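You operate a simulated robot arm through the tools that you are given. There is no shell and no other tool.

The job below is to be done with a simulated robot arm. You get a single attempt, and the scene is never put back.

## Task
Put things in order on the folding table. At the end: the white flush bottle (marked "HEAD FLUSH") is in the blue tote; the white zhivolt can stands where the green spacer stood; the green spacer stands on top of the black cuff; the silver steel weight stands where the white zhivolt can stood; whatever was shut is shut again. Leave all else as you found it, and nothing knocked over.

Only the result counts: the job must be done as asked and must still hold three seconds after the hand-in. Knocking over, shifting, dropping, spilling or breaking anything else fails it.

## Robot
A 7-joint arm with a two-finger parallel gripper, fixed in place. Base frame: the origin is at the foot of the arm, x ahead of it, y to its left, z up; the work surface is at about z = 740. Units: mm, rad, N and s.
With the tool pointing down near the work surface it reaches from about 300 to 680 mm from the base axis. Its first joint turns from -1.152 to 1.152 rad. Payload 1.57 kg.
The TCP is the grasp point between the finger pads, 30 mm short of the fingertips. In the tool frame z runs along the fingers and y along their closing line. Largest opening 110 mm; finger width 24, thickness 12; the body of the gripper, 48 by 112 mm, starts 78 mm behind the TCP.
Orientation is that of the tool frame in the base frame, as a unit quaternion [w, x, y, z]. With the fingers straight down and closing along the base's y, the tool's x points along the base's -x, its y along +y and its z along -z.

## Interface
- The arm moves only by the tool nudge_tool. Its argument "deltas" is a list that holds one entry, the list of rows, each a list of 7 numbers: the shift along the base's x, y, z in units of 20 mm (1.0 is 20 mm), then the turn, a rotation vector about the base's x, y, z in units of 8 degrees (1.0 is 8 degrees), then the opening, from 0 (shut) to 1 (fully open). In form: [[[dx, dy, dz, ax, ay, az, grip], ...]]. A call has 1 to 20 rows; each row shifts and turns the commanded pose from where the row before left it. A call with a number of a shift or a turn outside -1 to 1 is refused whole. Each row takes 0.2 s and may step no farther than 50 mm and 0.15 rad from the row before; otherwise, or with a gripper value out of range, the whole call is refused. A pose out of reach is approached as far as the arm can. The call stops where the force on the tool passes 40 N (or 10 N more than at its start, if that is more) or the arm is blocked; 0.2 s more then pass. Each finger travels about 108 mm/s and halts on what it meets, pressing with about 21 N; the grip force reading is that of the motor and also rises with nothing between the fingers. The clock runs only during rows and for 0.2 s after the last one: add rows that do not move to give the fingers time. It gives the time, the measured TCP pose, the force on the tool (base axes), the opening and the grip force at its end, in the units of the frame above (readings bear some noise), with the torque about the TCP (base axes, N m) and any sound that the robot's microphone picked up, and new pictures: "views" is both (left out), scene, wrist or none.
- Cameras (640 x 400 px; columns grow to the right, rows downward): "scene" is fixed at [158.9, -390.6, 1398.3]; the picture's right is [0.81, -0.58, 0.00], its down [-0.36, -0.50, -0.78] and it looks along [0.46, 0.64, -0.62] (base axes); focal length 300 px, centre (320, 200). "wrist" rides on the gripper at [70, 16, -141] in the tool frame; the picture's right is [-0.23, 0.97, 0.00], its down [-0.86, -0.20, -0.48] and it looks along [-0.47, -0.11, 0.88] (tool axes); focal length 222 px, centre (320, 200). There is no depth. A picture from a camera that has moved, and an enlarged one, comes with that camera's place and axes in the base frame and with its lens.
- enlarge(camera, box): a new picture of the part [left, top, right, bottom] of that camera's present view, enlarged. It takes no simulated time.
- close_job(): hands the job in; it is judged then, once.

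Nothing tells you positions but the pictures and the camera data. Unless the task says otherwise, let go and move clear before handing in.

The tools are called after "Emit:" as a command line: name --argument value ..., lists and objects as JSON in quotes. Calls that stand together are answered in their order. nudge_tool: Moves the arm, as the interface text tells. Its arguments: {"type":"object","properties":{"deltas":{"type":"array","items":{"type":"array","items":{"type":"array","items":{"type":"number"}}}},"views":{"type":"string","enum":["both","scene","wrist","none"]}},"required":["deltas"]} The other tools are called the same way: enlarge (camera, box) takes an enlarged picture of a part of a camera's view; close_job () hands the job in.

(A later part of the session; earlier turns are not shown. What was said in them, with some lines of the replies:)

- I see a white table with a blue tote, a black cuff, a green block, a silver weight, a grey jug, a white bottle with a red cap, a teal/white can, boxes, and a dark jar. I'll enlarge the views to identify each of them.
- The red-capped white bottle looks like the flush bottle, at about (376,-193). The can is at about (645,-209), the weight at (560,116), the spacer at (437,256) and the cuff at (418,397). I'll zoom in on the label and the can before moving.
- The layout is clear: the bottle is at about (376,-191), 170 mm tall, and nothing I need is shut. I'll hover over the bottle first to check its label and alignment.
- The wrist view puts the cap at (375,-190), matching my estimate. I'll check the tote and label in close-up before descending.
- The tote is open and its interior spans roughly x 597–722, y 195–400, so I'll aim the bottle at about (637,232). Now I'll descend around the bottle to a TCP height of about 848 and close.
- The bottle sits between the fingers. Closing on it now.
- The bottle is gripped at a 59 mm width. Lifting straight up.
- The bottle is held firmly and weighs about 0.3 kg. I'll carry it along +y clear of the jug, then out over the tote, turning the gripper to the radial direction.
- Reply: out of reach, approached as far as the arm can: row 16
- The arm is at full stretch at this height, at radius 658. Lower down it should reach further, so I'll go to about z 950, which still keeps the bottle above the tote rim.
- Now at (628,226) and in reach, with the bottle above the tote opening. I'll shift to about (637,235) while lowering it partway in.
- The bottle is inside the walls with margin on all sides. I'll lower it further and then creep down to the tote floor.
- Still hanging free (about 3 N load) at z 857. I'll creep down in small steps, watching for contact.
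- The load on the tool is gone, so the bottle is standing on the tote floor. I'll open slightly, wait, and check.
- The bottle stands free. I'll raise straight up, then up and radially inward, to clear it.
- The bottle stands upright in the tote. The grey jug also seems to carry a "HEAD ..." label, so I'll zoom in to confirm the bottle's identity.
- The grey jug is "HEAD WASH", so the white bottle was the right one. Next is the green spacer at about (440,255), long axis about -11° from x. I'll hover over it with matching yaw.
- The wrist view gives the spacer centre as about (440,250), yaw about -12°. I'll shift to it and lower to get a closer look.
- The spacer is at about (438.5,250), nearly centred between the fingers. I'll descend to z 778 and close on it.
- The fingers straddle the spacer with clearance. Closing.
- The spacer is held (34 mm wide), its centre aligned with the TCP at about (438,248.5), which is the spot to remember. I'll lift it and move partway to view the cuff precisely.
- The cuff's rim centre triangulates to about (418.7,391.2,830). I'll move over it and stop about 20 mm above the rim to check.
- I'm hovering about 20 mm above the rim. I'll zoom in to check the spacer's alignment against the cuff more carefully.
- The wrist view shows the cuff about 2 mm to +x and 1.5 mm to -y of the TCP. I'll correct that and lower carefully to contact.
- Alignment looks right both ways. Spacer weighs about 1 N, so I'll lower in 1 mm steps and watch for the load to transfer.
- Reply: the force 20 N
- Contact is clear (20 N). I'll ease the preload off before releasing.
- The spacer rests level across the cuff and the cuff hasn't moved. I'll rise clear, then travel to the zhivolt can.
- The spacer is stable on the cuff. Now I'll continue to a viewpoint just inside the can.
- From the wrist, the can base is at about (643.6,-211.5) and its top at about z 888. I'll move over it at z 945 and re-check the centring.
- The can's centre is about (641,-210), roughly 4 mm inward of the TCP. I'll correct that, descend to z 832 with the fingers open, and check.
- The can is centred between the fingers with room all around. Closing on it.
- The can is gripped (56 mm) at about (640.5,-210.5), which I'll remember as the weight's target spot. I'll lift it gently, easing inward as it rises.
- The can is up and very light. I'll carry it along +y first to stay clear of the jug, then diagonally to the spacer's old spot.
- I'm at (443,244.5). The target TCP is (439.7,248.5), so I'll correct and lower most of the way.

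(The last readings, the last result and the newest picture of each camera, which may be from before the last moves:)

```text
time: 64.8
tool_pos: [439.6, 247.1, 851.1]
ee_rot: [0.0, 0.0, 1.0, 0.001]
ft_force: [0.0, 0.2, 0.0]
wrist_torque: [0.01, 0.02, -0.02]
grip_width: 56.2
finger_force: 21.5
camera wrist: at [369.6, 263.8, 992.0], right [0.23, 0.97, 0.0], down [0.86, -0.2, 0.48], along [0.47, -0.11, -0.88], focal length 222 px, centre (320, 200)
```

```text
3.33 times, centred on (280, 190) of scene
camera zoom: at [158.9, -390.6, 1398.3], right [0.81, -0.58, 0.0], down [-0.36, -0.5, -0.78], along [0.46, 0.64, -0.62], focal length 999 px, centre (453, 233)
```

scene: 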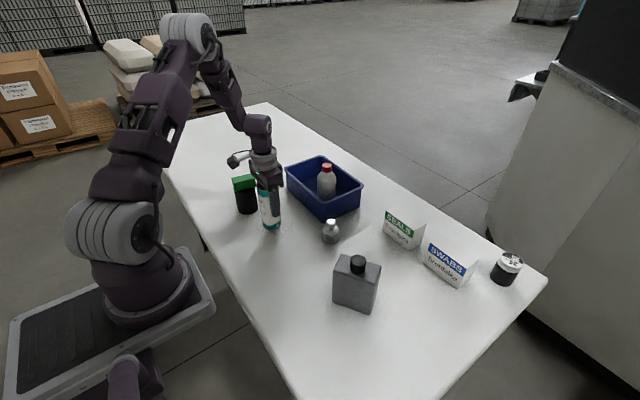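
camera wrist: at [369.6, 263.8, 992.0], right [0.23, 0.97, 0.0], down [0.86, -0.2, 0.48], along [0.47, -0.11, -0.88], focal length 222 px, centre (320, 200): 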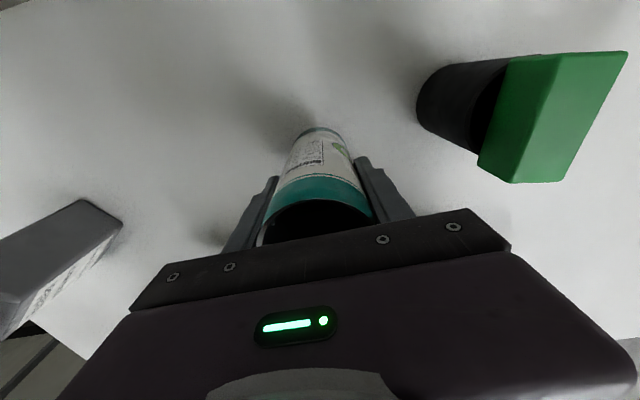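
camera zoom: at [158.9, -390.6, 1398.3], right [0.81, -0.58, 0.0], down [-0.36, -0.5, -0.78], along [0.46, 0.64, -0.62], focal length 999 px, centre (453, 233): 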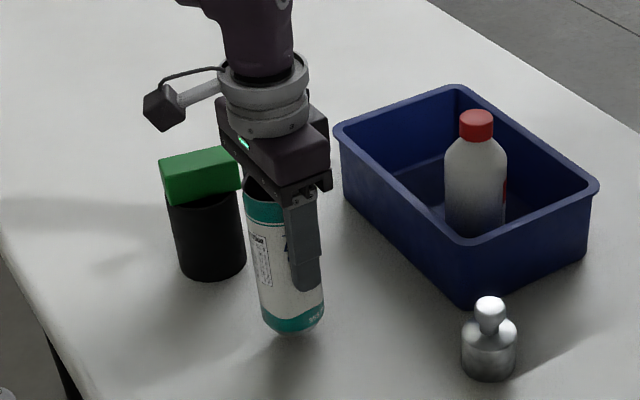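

Good clearance to the cuff. Lowering the last bit slowly.

Emit:
nudge_tool --deltas '[[[0, 0.03, -0.3, 0, 0, 0, 0], [0, 0, -0.3, 0, 0, 0, 0], [0, 0, -0.2, 0, 0, 0, 0], [0, 0, 0, 0, 0, 0, 0]]]' --views "none"

Emit:
nudge_tool --deltas '[[[0, 0, -0.05, 0, 0, 0, 0], [0, 0, -0.05, 0, 0, 0, 0], [0, 0, 0, 0, 0, 0, 0]]]' --views "none"

Emit:
nudge_tool --deltas '[[[0, 0, -0.05, 0, 0, 0, 0], [0, 0, 0, 0, 0, 0, 0]]]' --views "none"

```text
time: 65.8
tool_pos: [437.8, 247.5, 833.9]
ee_rot: [0.0, -0.001, 1.0, 0.001]
ft_force: [-0.4, -0.2, -0.2]
wrist_torque: [0.04, -0.02, -0.03]
grip_width: 56.6
finger_force: 21.3
```

```text
time: 66.6
tool_pos: [438.4, 249.0, 833.3]
ee_rot: [0.001, 0.001, 1.0, 0.0]
ft_force: [-0.1, -0.2, 5.5]
wrist_torque: [-0.04, 0.02, 0.0]
grip_width: 56.2
finger_force: 21.3
```

```text
time: 67.2
tool_pos: [440.1, 248.3, 831.5]
ee_rot: [0.001, 0.0, 1.0, 0.001]
ft_force: [-1.1, -0.8, 20.4]
wrist_torque: [-0.03, 0.06, 0.0]
grip_width: 56.6
finger_force: 20.7
```

The can touches the table. I'll ease back about 1 mm to unload and release slowly.

Emit:
nudge_tool --deltas '[[[0, 0, 0.06, 0, 0, 0, 0], [0, 0, 0, 0, 0, 0, 0], [0, 0, 0, 0, 0, 0, 0.53], [0, 0, 0, 0, 0, 0, 0.6], [0, 0, 0, 0, 0, 0, 0.7], [0, 0, 0, 0, 0, 0, 0.7]]]' --views "both"

Emit:
enlarge --camera "wrist" --box '[220, 80, 420, 240]'

Emit:
enlarge --camera "scene" --box '[210, 130, 350, 250]'

```text
time: 68.6
tool_pos: [439.2, 248.3, 831.4]
ee_rot: [0.0, -0.001, 1.0, 0.0]
ft_force: [0.8, -0.7, -0.1]
wrist_torque: [0.03, -0.01, -0.02]
grip_width: 76.8
finger_force: 0.1
camera wrist: at [369.4, 264.6, 973.8], right [0.23, 0.97, 0.0], down [0.86, -0.2, 0.48], along [0.47, -0.11, -0.88], focal length 222 px, centre (320, 200)
```

scene: 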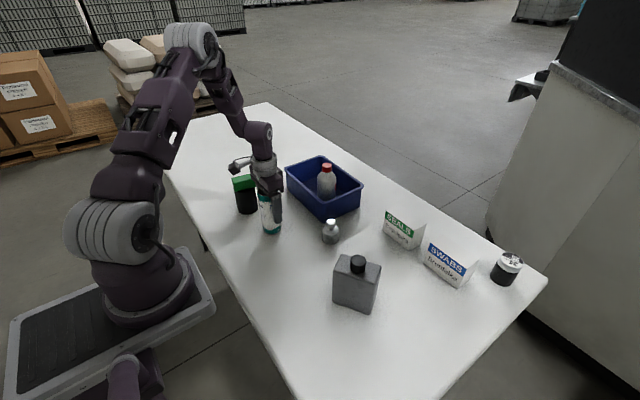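
wrist: 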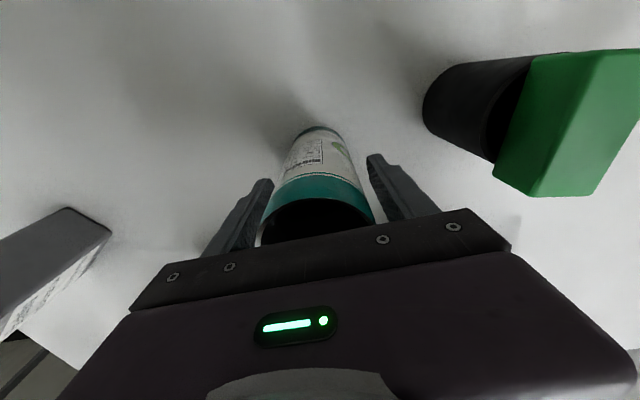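

```text
2.50 times, centred on (320, 160) of wrist
camera zoom: at [369.4, 264.6, 973.8], right [0.23, 0.97, 0.0], down [0.86, -0.2, 0.48], along [0.47, -0.11, -0.88], focal length 555 px, centre (320, 300)
```

zoom: 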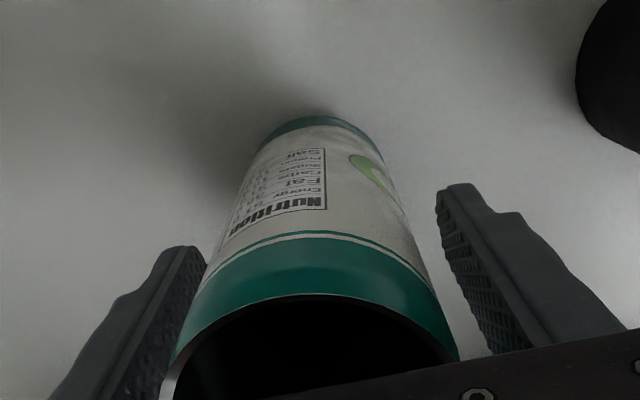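

```text
3.33 times, centred on (280, 190) of scene
camera zoom: at [158.9, -390.6, 1398.3], right [0.81, -0.58, 0.0], down [-0.36, -0.5, -0.78], along [0.46, 0.64, -0.62], focal length 999 px, centre (453, 233)
```

zoom: 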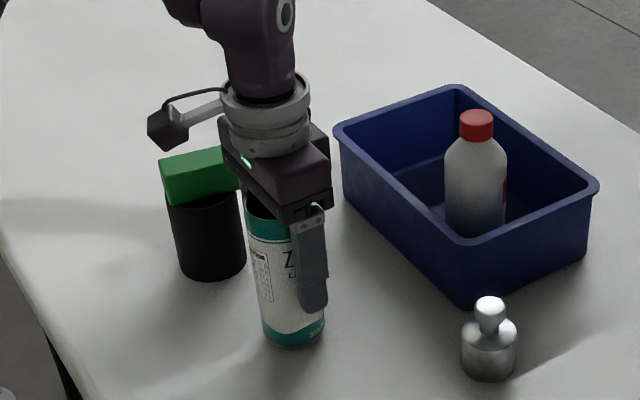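

The can stands where the spacer stood. I'll rise clear of it and move to view the steel weight.

Emit:
nudge_tool --deltas '[[[0, 0, 0.4, 0, 0, 0, 0.7], [0, 0, 0.9, 0, 0, 0, 0.7], [0, 0, 0.95, 0, 0, 0, 0.7], [0, 0, 0.95, 0, 0, 0, 0.7], [0, 0, 0.95, 0, 0, 0, 0.7], [0, 0, 0.95, 0, 0, 0, 0.7], [0, 0, 0.95, 0, 0, 0, 0.7], [0, 0, 0.6, 0, 0, 0, 0.7], [0.5, -0.7, 0, 0, 0, 0.1, 0.7], [0.65, -0.9, 0, 0, 0, 0.15, 0.7], [0.65, -0.9, 0, 0, 0, 0.15, 0.7], [0.65, -0.9, 0, 0, 0, 0.15, 0.7], [0.65, -0.9, 0, 0, 0, 0.15, 0.7], [0.65, -0.9, -0.5, 0, 0, 0.15, 0.75], [0.65, -0.9, -0.8, 0, 0, 0.15, 0.75], [0.6, -0.8, -0.8, 0, 0, 0, 0.75], [0.2, 0, -0.8, 0, 0, 0, 0.75], [0, 0, 0, 0, 0, 0, 0.75]]]' --views "both"

Emit:
enlarge --camera "wrist" --box '[240, 70, 400, 210]'

```text
time: 72.4
tool_pos: [544.2, 109.6, 908.2]
ee_rot: [0.001, -0.069, 0.998, 0.0]
ft_force: [-0.5, 0.9, -0.7]
wrist_torque: [-0.01, -0.02, 0.01]
grip_width: 82.3
finger_force: 0.1
camera wrist: at [473.5, 116.1, 1048.7], right [0.09, 1.0, 0.0], down [0.87, -0.08, 0.48], along [0.48, -0.04, -0.88], focal length 222 px, centre (320, 200)
```

scene: 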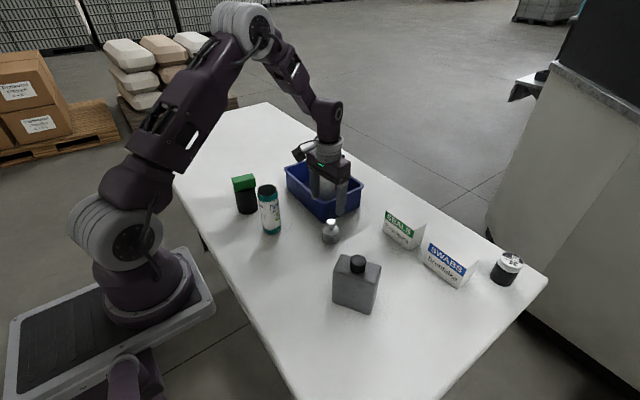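
wrist: 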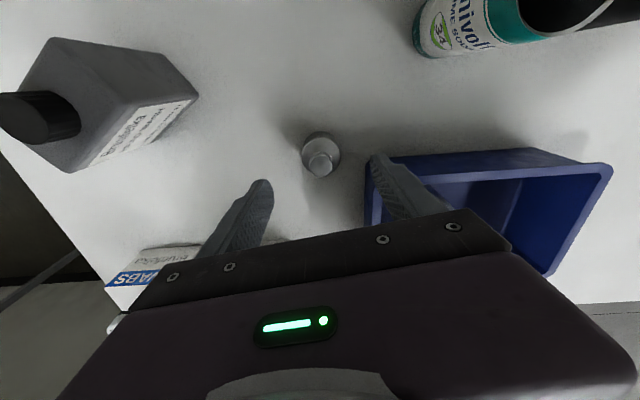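

```text
2.86 times, centred on (320, 140) of wrist
camera zoom: at [473.5, 116.1, 1048.7], right [0.09, 1.0, 0.0], down [0.87, -0.08, 0.48], along [0.48, -0.04, -0.88], focal length 635 px, centre (320, 371)
```

zoom: 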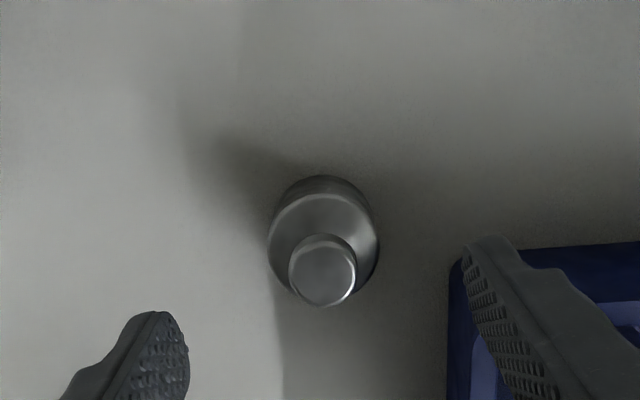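

The weight is at about (558,109). I'll move over it and descend partway with 82 mm of opening.

Emit:
nudge_tool --deltas '[[[0.32, -0.02, -0.3, 0, 0, 0, 0.75], [0.33, -0.02, -0.5, 0, 0, 0, 0.75], [0, 0, -0.8, 0, 0, 0, 0.75], [0, 0, -0.8, 0, 0, 0, 0.75], [0, 0, -0.6, 0, 0, 0, 0.75], [0, 0, 0, 0, 0, 0, 0.75]]]' --views "both"

Emit:
enlarge --camera "wrist" --box '[220, 90, 420, 240]'

Emit:
enlarge --camera "scene" --box '[280, 150, 400, 260]'

```text
time: 73.8
tool_pos: [555.4, 109.2, 846.8]
ee_rot: [0.001, -0.07, 0.998, -0.001]
ft_force: [-0.7, 0.0, 0.5]
wrist_torque: [-0.01, -0.01, 0.02]
grip_width: 82.7
finger_force: 0.0
camera wrist: at [485.0, 116.1, 988.8], right [0.09, 1.0, 0.0], down [0.87, -0.08, 0.48], along [0.48, -0.04, -0.88], focal length 222 px, centre (320, 200)
```

scene: 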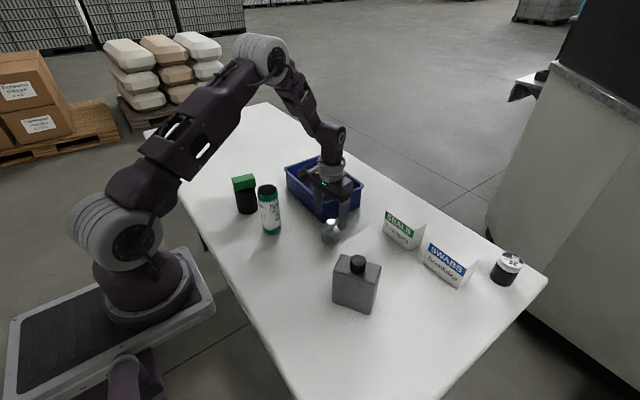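
wrist: 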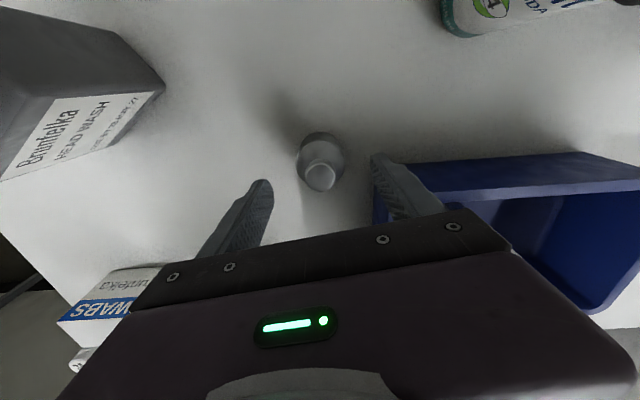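

```text
2.67 times, centred on (320, 165) of wrist
camera zoom: at [485.0, 116.1, 988.8], right [0.09, 1.0, 0.0], down [0.87, -0.08, 0.48], along [0.48, -0.04, -0.88], focal length 592 px, centre (320, 293)
```

zoom: 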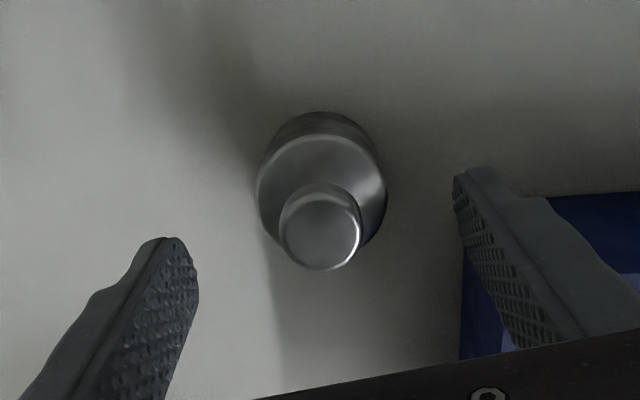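

```text
3.64 times, centred on (340, 205) of scene
camera zoom: at [158.9, -390.6, 1398.3], right [0.81, -0.58, 0.0], down [-0.36, -0.5, -0.78], along [0.46, 0.64, -0.62], focal length 1090 px, centre (247, 182)
```

zoom: 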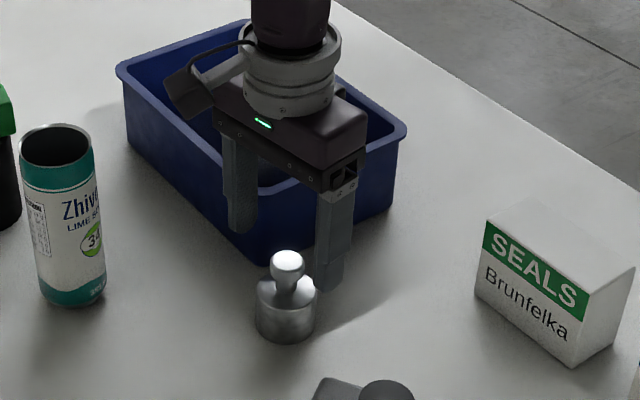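

The weight is centred between the fingers and the tote wall is clear. I'll lower to z 775 around the body.

Emit:
nudge_tool --deltas '[[[0.08, -0.02, -0.7, 0, 0, 0, 0.75], [0, 0, -0.8, 0, 0, 0, 0.75], [0, 0, -0.8, 0, 0, 0, 0.75], [0, 0, -0.8, 0, 0, 0, 0.75], [0, 0, -0.5, 0, 0, 0, 0.75], [0, 0, 0, 0, 0, 0, 0.75]]]' --views "both"

Emit:
enlarge --camera "scene" --box '[280, 150, 400, 260]'

```text
time: 75.2
tool_pos: [557.7, 110.3, 775.3]
ee_rot: [0.0, -0.07, 0.998, 0.0]
ft_force: [0.3, 0.1, 0.1]
wrist_torque: [0.0, 0.0, -0.02]
grip_width: 82.3
finger_force: 0.1
camera wrist: at [487.0, 116.0, 916.6], right [0.09, 1.0, 0.0], down [0.87, -0.08, 0.48], along [0.48, -0.04, -0.88], focal length 222 px, centre (320, 200)
```

scene: 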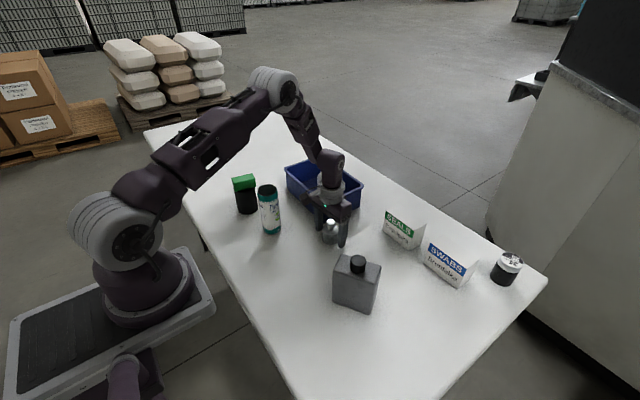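
wrist: 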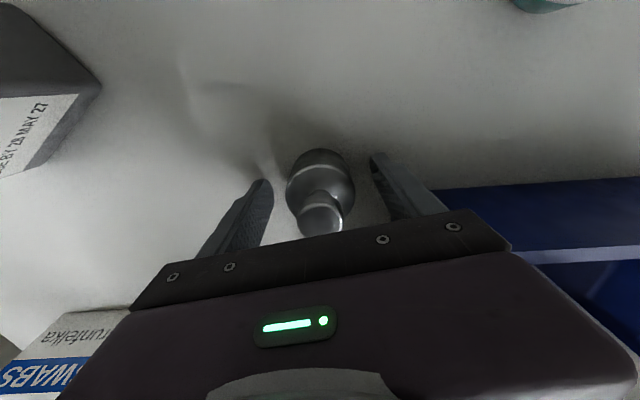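

```text
3.64 times, centred on (340, 205) of scene
camera zoom: at [158.9, -390.6, 1398.3], right [0.81, -0.58, 0.0], down [-0.36, -0.5, -0.78], along [0.46, 0.64, -0.62], focal length 1090 px, centre (247, 182)
```

zoom: 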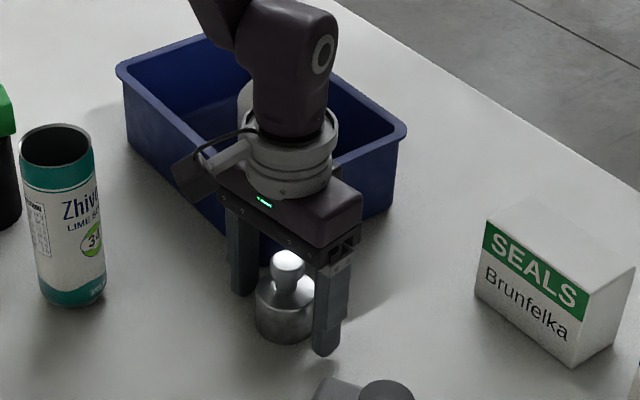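

The fingers are around the body. Closing.

Emit:
nudge_tool --deltas '[[[0, 0, 0, 0, 0, 0, 0.6], [0, 0, 0, 0, 0, 0, 0.4], [0, 0, 0, 0, 0, 0, 0], [0, 0, 0, 0, 0, 0, 0], [0, 0, 0, 0, 0, 0, 0], [0, 0, 0, 0, 0, 0, 0]]]' --views "wrist"

Emit:
nudge_tool --deltas '[[[0, 0, 0.1, 0, 0, 0, 0], [0, 0, 0.2, 0, 0, 0, 0], [0, 0, 0.3, 0, 0, 0, 0], [0, 0, 0.3, 0, 0, 0, 0], [0, 0, 0.3, 0, 0, 0, 0]]]' --views "both"

Emit:
enlarge --camera "scene" --box '[280, 150, 400, 260]'

```text
time: 76.6
tool_pos: [558.5, 110.1, 775.8]
ee_rot: [-0.001, -0.069, 0.998, 0.001]
ft_force: [-0.6, -1.6, 0.1]
wrist_torque: [-0.02, -0.02, -0.01]
grip_width: 48.9
finger_force: 21.1
camera wrist: at [487.0, 116.0, 916.8], right [0.09, 1.0, 0.0], down [0.87, -0.08, 0.48], along [0.48, -0.04, -0.88], focal length 222 px, centre (320, 200)
```

wrist: 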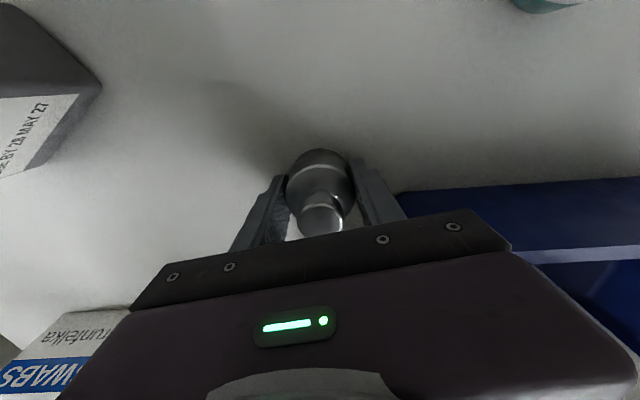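

```text
time: 77.8
tool_pos: [557.7, 109.9, 799.8]
ee_rot: [0.0, -0.069, 0.998, 0.0]
ft_force: [-0.9, -0.4, -5.3]
wrist_torque: [-0.01, 0.01, -0.02]
grip_width: 48.8
finger_force: 21.0
camera wrist: at [486.9, 116.2, 940.6], right [0.09, 1.0, 0.0], down [0.87, -0.08, 0.48], along [0.48, -0.04, -0.88], focal length 222 px, centre (320, 200)
```

scene: 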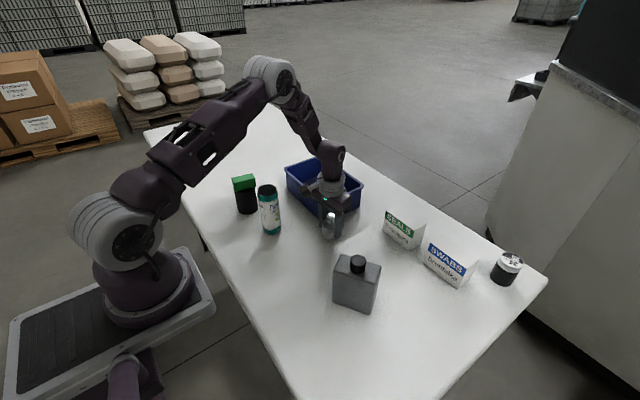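
wrist: 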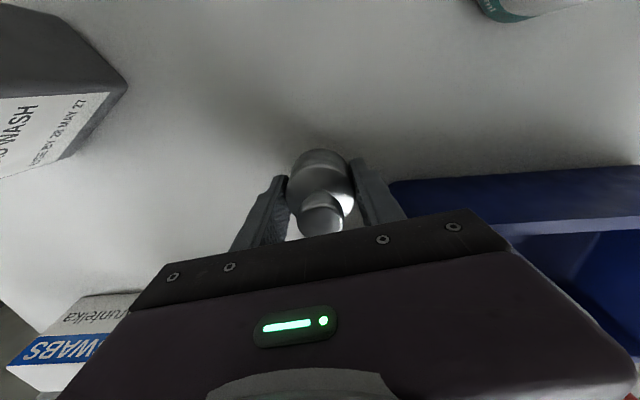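

```text
3.64 times, centred on (340, 205) of scene
camera zoom: at [159.0, -390.6, 1398.3], right [0.81, -0.58, 0.0], down [-0.36, -0.5, -0.78], along [0.46, 0.64, -0.62], focal length 1090 px, centre (247, 182)
```

zoom: 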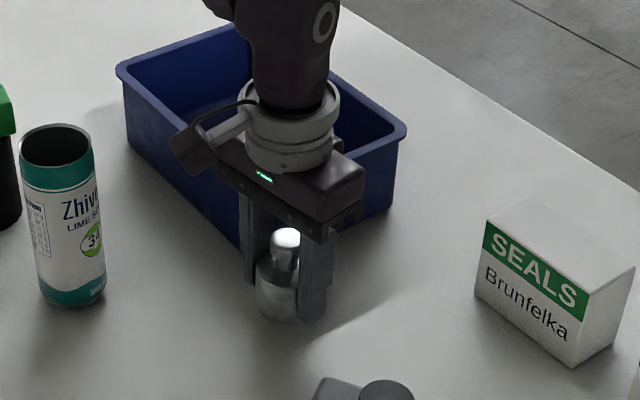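

The weight is held firmly (5.3 N). I'll raise it to z 900, then carry it to the can's old spot at (640.5,-210.5), turning the gripper to -18°.

Emit:
nudge_tool --deltas '[[[0, 0, 0.6, 0, 0, 0, 0], [0, 0, 0.9, 0, 0, 0, 0], [0, 0, 0.9, 0, 0, 0, 0], [0, 0, 0.9, 0, 0, 0, 0], [0, 0, 0.9, 0, 0, 0, 0], [0, 0, 0.8, 0, 0, 0, 0]]]' --views "none"

Emit:
nudge_tool --deltas '[[[0.1, -0.4, 0, 0, 0, -0.1, 0], [0.2, -0.8, 0, 0, 0, -0.2, 0], [0.24, -0.92, 0, 0, 0, -0.2, 0], [0.24, -0.92, 0, 0, 0, -0.2, 0], [0.24, -0.92, 0, 0, 0, -0.2, 0], [0.24, -0.92, 0, 0, 0, -0.2, 0], [0.24, -0.92, 0, 0, 0, -0.2, 0], [0.24, -0.92, 0, 0, 0, -0.2, 0], [0.24, -0.92, 0, 0, 0, -0.2, 0], [0.24, -0.92, 0, 0, 0, -0.2, 0], [0.24, -0.92, 0, 0, 0, -0.2, 0], [0.24, -0.92, 0, 0, 0, -0.2, 0], [0.24, -0.92, 0, 0, 0, -0.2, 0], [0.24, -0.92, 0, 0, 0, -0.2, 0], [0.24, -0.92, 0, 0, 0, -0.2, 0], [0.24, -0.92, 0, 0, 0, -0.2, 0], [0.24, -0.92, 0, 0, 0, -0.16, 0], [0.2, -0.8, 0, 0, 0, 0, 0], [0, -0.2, 0, 0, 0, 0, 0], [0, 0, 0, 0, 0, 0, 0]]]' --views "both"

```text
time: 79.2
tool_pos: [557.2, 109.7, 898.9]
ee_rot: [0.0, -0.07, 0.998, 0.0]
ft_force: [0.0, -0.7, -5.6]
wrist_torque: [-0.03, -0.01, -0.02]
grip_width: 49.2
finger_force: 21.2
```

```text
time: 83.4
tool_pos: [638.9, -211.7, 899.8]
ee_rot: [0.0, 0.158, 0.988, -0.001]
ft_force: [0.1, 0.4, -5.5]
wrist_torque: [0.0, -0.02, -0.04]
grip_width: 48.9
finger_force: 20.8
camera wrist: at [577.8, -173.6, 1041.1], right [0.52, 0.86, 0.0], down [0.75, -0.46, 0.48], along [0.41, -0.25, -0.88], focal length 222 px, centre (320, 200)
```

scene: 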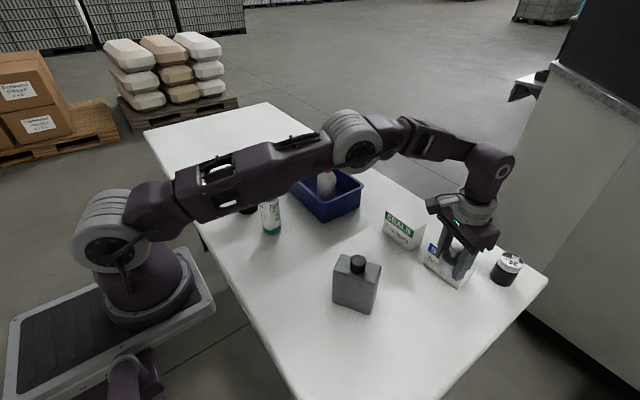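
wrist: 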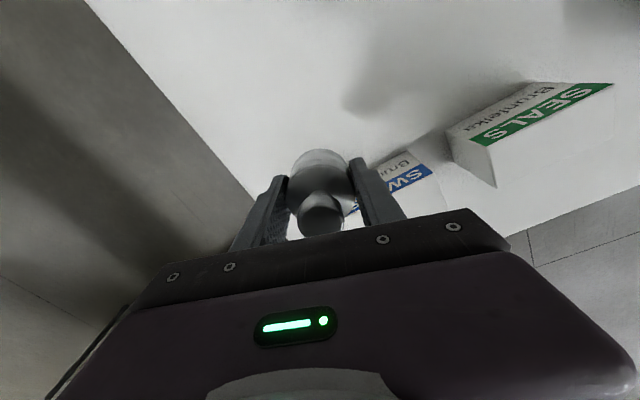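

I'm over the spot within 1–2 mm. Lowering to about 15 mm above the table.

Emit:
nudge_tool --deltas '[[[0.06, 0.02, -0.5, 0, 0, 0, 0], [0, 0, -0.8, 0, 0, 0, 0], [0, 0, -0.8, 0, 0, 0, 0], [0, 0, -0.8, 0, 0, 0, 0], [0, 0, -0.8, 0, 0, 0, 0], [0, 0, -0.8, 0, 0, 0, 0], [0, 0, -0.7, 0, 0, 0, 0], [0, 0, -0.3, 0, 0, 0, 0], [0, 0, 0, 0, 0, 0, 0]]]' --views "both"

Emit:
enlarge --camera "scene" --box '[390, 200, 530, 320]'

```text
time: 85.4
tool_pos: [641.0, -211.0, 790.3]
ee_rot: [0.0, 0.158, 0.988, 0.0]
ft_force: [0.5, -0.3, -4.9]
wrist_torque: [-0.04, 0.03, 0.01]
grip_width: 49.2
finger_force: 20.8
camera wrist: at [580.2, -174.4, 931.8], right [0.52, 0.86, 0.0], down [0.75, -0.46, 0.48], along [0.41, -0.25, -0.88], focal length 222 px, centre (320, 200)
```

scene: 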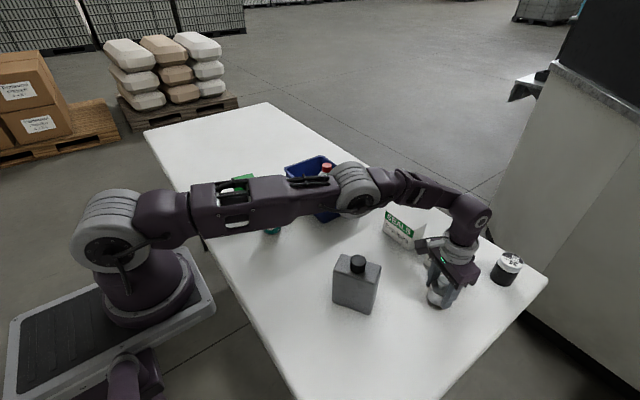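
wrist: 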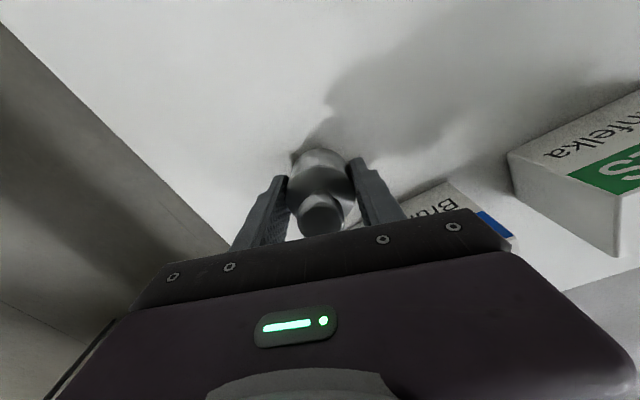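

```text
3.33 times, centred on (460, 260) of scene
camera zoom: at [159.0, -390.6, 1398.2], right [0.81, -0.58, 0.0], down [-0.36, -0.5, -0.78], along [0.46, 0.64, -0.62], focal length 999 px, centre (-147, 0)
```

zoom: 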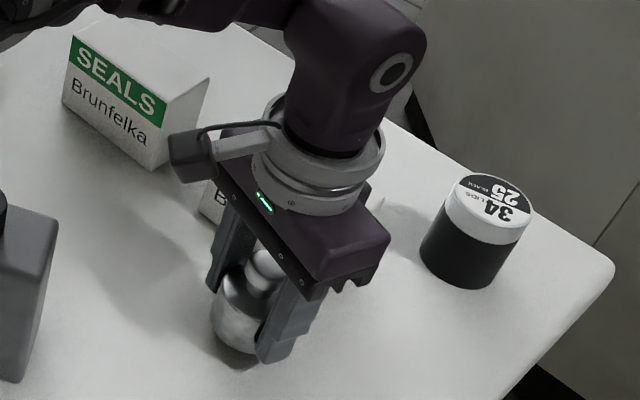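

Holding steady at (641,-211). I'll creep down to contact.

Emit:
nudge_tool --deltas '[[[-0.03, 0.03, -0.3, 0, 0, 0, 0], [0, 0, -0.25, 0, 0, 0, 0], [0, 0, 0, 0, 0, 0, 0]]]' --views "none"

Emit:
nudge_tool --deltas '[[[0, 0, -0.06, 0, 0, 0, 0], [0, 0, -0.05, 0, 0, 0, 0], [0, 0, 0, 0, 0, 0, 0]]]' --views "none"

Emit:
nudge_tool --deltas '[[[0, 0, -0.05, 0, 0, 0, 0], [0, 0, 0, 0, 0, 0, 0]]]' --views "none"

```text
time: 86.2
tool_pos: [641.2, -208.9, 780.4]
ee_rot: [0.0, 0.157, 0.988, 0.0]
ft_force: [1.1, -0.3, -5.3]
wrist_torque: [0.01, -0.01, 0.01]
grip_width: 48.9
finger_force: 21.4
```

```text
time: 87.0
tool_pos: [640.3, -209.7, 777.1]
ee_rot: [-0.001, 0.158, 0.987, -0.001]
ft_force: [0.4, -0.5, -5.9]
wrist_torque: [0.02, 0.03, 0.02]
grip_width: 48.7
finger_force: 20.9
```

```text
time: 87.6
tool_pos: [640.2, -209.2, 775.2]
ee_rot: [0.0, 0.158, 0.988, 0.0]
ft_force: [-1.5, 0.3, -5.6]
wrist_torque: [-0.02, -0.03, 0.0]
grip_width: 48.8
finger_force: 21.5
```

Emit:
nudge_tool --deltas '[[[0, 0, -0.04, 0, 0, 0, 0], [0, 0, 0, 0, 0, 0, 0]]]' --views "none"

Emit:
nudge_tool --deltas '[[[0, 0, -0.03, 0, 0, 0, 0], [0, 0, 0, 0, 0, 0, 0]]]' --views "none"

```text
time: 88.2
tool_pos: [642.0, -209.5, 775.2]
ee_rot: [0.001, 0.157, 0.988, 0.0]
ft_force: [-1.3, 0.3, 0.1]
wrist_torque: [0.06, 0.02, 0.04]
grip_width: 48.7
finger_force: 21.0
```

```text
time: 88.8
tool_pos: [640.4, -210.4, 774.9]
ee_rot: [0.001, 0.158, 0.987, -0.001]
ft_force: [-2.6, 4.4, 9.9]
wrist_torque: [0.12, 0.23, 0.02]
grip_width: 48.6
finger_force: 20.9
```

The weight is standing on the table. I'll ease off slightly and release.

Emit:
nudge_tool --deltas '[[[0, 0, 0.02, 0, 0, 0, 0], [0, 0, 0, 0, 0, 0, 0.47], [0, 0, 0, 0, 0, 0, 0.55], [0, 0, 0, 0, 0, 0, 0.65], [0, 0, 0, 0, 0, 0, 0.7], [0, 0, 0, 0, 0, 0, 0.7]]]' --views "both"

Emit:
enlarge --camera "scene" --box '[390, 200, 530, 320]'

```text
time: 90.2
tool_pos: [640.4, -210.0, 774.9]
ee_rot: [0.0, 0.157, 0.988, -0.001]
ft_force: [1.1, -0.1, -0.5]
wrist_torque: [0.0, -0.01, -0.02]
grip_width: 77.0
finger_force: 0.1
camera wrist: at [579.5, -173.0, 916.6], right [0.52, 0.86, 0.0], down [0.75, -0.46, 0.48], along [0.41, -0.25, -0.88], focal length 222 px, centre (320, 200)
```

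scene: 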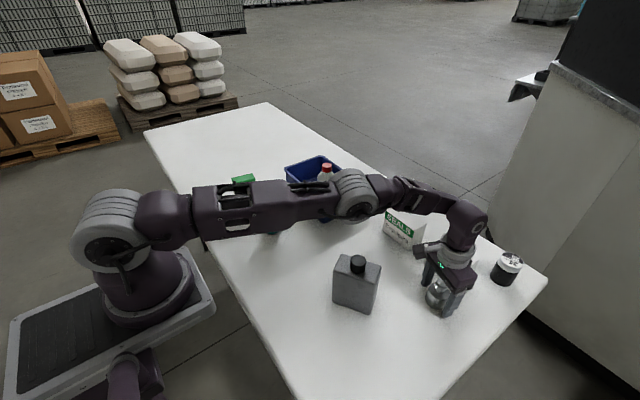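
wrist: 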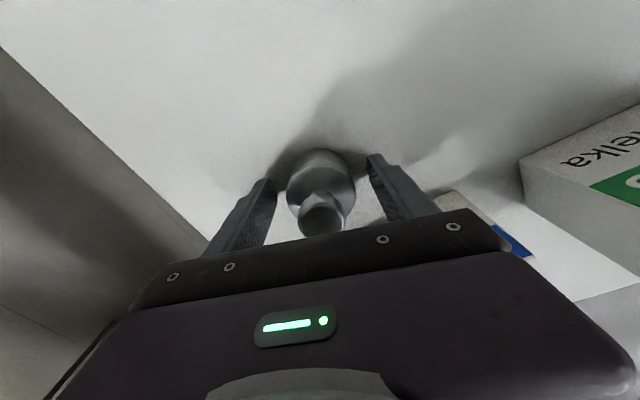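

```text
3.33 times, centred on (460, 260) of scene
camera zoom: at [158.9, -390.6, 1398.3], right [0.81, -0.58, 0.0], down [-0.36, -0.5, -0.78], along [0.46, 0.64, -0.62], focal length 999 px, centre (-147, 0)
```

zoom: 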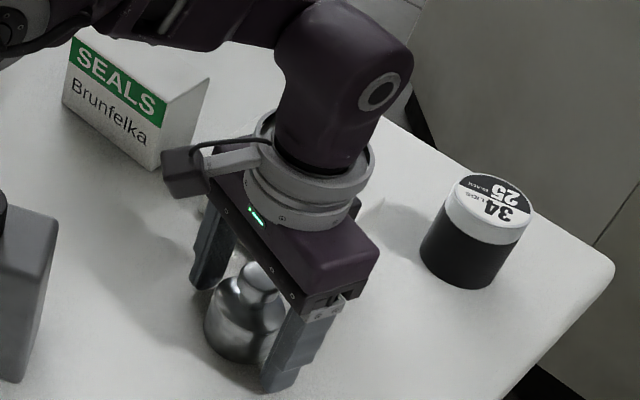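

The weight stands free. I'll raise the gripper clear and retract inward to inspect everything.

Emit:
nudge_tool --deltas '[[[0, 0, 0.4, 0, 0, 0, 0.7], [0, 0, 0.8, 0, 0, 0, 0.7], [0, 0, 0.9, 0, 0, 0, 0.7], [0, 0, 0.9, 0, 0, 0, 0.7], [0, 0, 0.9, 0, 0, 0, 0.7], [0, 0, 0.9, 0, 0, 0, 0.7], [0, 0, 0.9, 0, 0, 0, 0.7], [-0.3, 0.1, 0.9, 0, 0, 0, 0.7], [-0.6, 0.2, 0.9, 0, 0, 0, 0.7], [-0.8, 0.2, 0.9, 0, 0, 0, 0.7], [-0.9, 0.2, 0.9, 0, 0, 0, 0.7], [-0.9, 0.2, 0.9, 0, 0, 0, 0.7], [-0.9, 0.2, 0.9, 0, 0, 0, 0.7], [-0.9, 0.2, 0.9, 0, 0, 0, 0.7], [-0.9, 0.2, 0.9, 0, 0, 0, 0.7]]]' --views "both"

Emit:
enlarge --camera "scene" --box '[390, 200, 530, 320]'

Emit:
enlarge --camera "scene" --box '[210, 130, 390, 260]'

Emit:
enlarge --camera "wrist" --box '[220, 60, 420, 240]'

```text
time: 93.4
tool_pos: [515.9, -178.5, 1031.5]
ee_rot: [0.0, 0.157, 0.988, 0.0]
ft_force: [-0.5, -0.4, -0.6]
wrist_torque: [0.03, -0.01, -0.03]
grip_width: 77.1
finger_force: 0.1
camera wrist: at [455.0, -141.8, 1173.2], right [0.52, 0.86, 0.0], down [0.75, -0.46, 0.48], along [0.41, -0.25, -0.88], focal length 222 px, centre (320, 200)
```

scene: 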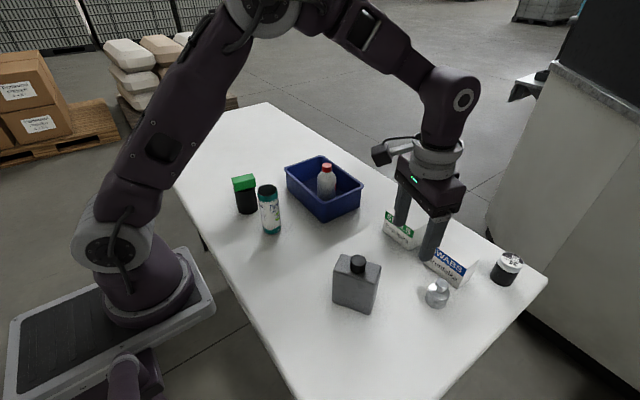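
wrist: 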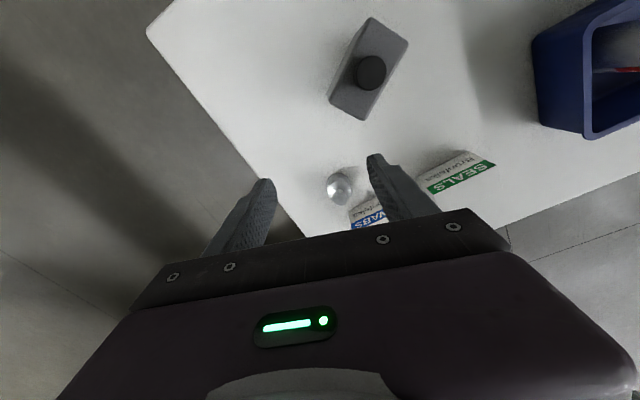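

```text
3.33 times, centred on (460, 260) of scene
camera zoom: at [158.9, -390.6, 1398.3], right [0.81, -0.58, 0.0], down [-0.36, -0.5, -0.78], along [0.46, 0.64, -0.62], focal length 999 px, centre (-147, 0)
```

zoom: 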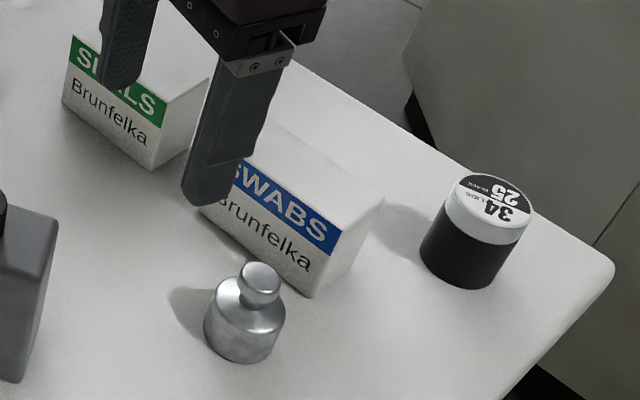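

```text
3.08 times, centred on (300, 195) of scene
camera zoom: at [158.9, -390.6, 1398.3], right [0.81, -0.58, 0.0], down [-0.36, -0.5, -0.78], along [0.46, 0.64, -0.62], focal length 922 px, centre (382, 215)
```

zoom: 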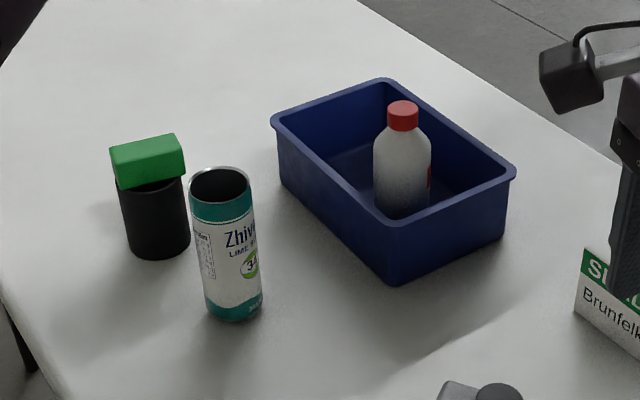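

```text
2.22 times, centred on (320, 150) of wrist
camera zoom: at [455.0, -141.8, 1173.2], right [0.52, 0.86, 0.0], down [0.75, -0.46, 0.48], along [0.41, -0.25, -0.88], focal length 494 px, centre (320, 311)
```

zoom: 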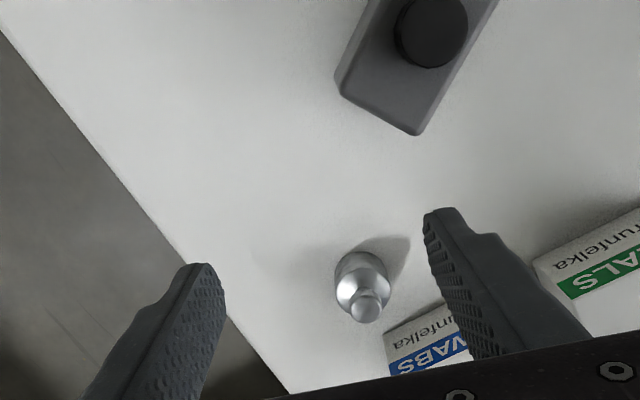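

All items are in place: the weight is at about (640,-211), the can on the spacer's old spot, the spacer on the cuff and the bottle in the tote. One last check of the bottle label and the overall scene.

Emit:
enlarge --camera "wrist" --box '[580, 30, 640, 100]'

Emit:
enlarge --camera "scene" --box '[220, 160, 300, 245]'

```text
5.71 times, centred on (610, 65) of wrist
camera zoom: at [455.0, -141.8, 1173.2], right [0.52, 0.86, 0.0], down [0.75, -0.46, 0.48], along [0.41, -0.25, -0.88], focal length 1269 px, centre (-1337, 971)
```

zoom: 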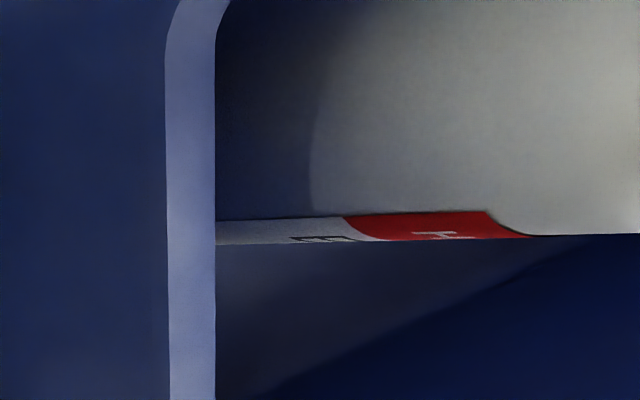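

```text
4.71 times, centred on (260, 202) of scene
camera zoom: at [158.9, -390.6, 1398.3], right [0.81, -0.58, 0.0], down [-0.36, -0.5, -0.78], along [0.46, 0.64, -0.62], focal length 1410 px, centre (602, 188)
```

zoom: 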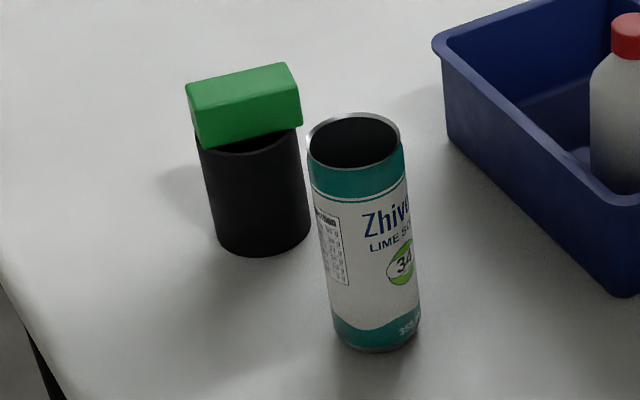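

Everything checks out: the bottle is upright in the tote, the spacer is level on the cuff, the can is on the spacer's old spot and the weight is on the can's old spot. The gripper is open and clear, so I'm handing in.

Emit:
close_job

```text
The job is handed in.
```

I handed the job in with all four items placed as asked; I haven't seen the judge's result. Positions below are my estimates from the cameras.

- **Flush bottle:** it stands upright in the blue tote. I could read only the first letter of its red label, "H". It was the only white bottle on the table, and the grey jug reads "HEAD WASH".
- **Zhivolt can:** it stands on the spacer's old spot, within about 2 mm.
- **Green spacer:** it rests level across the top of the black cuff, and the cuff did not move.
- **Steel weight:** it stands on the can's old spot, within about 4 mm.

Nothing had to be opened, so there was nothing to shut again. Nothing was knocked over. The other items on the table (jug, both boxes and the dark jar) look untouched in the final pictures. The gripper is open and raised clear of everything.
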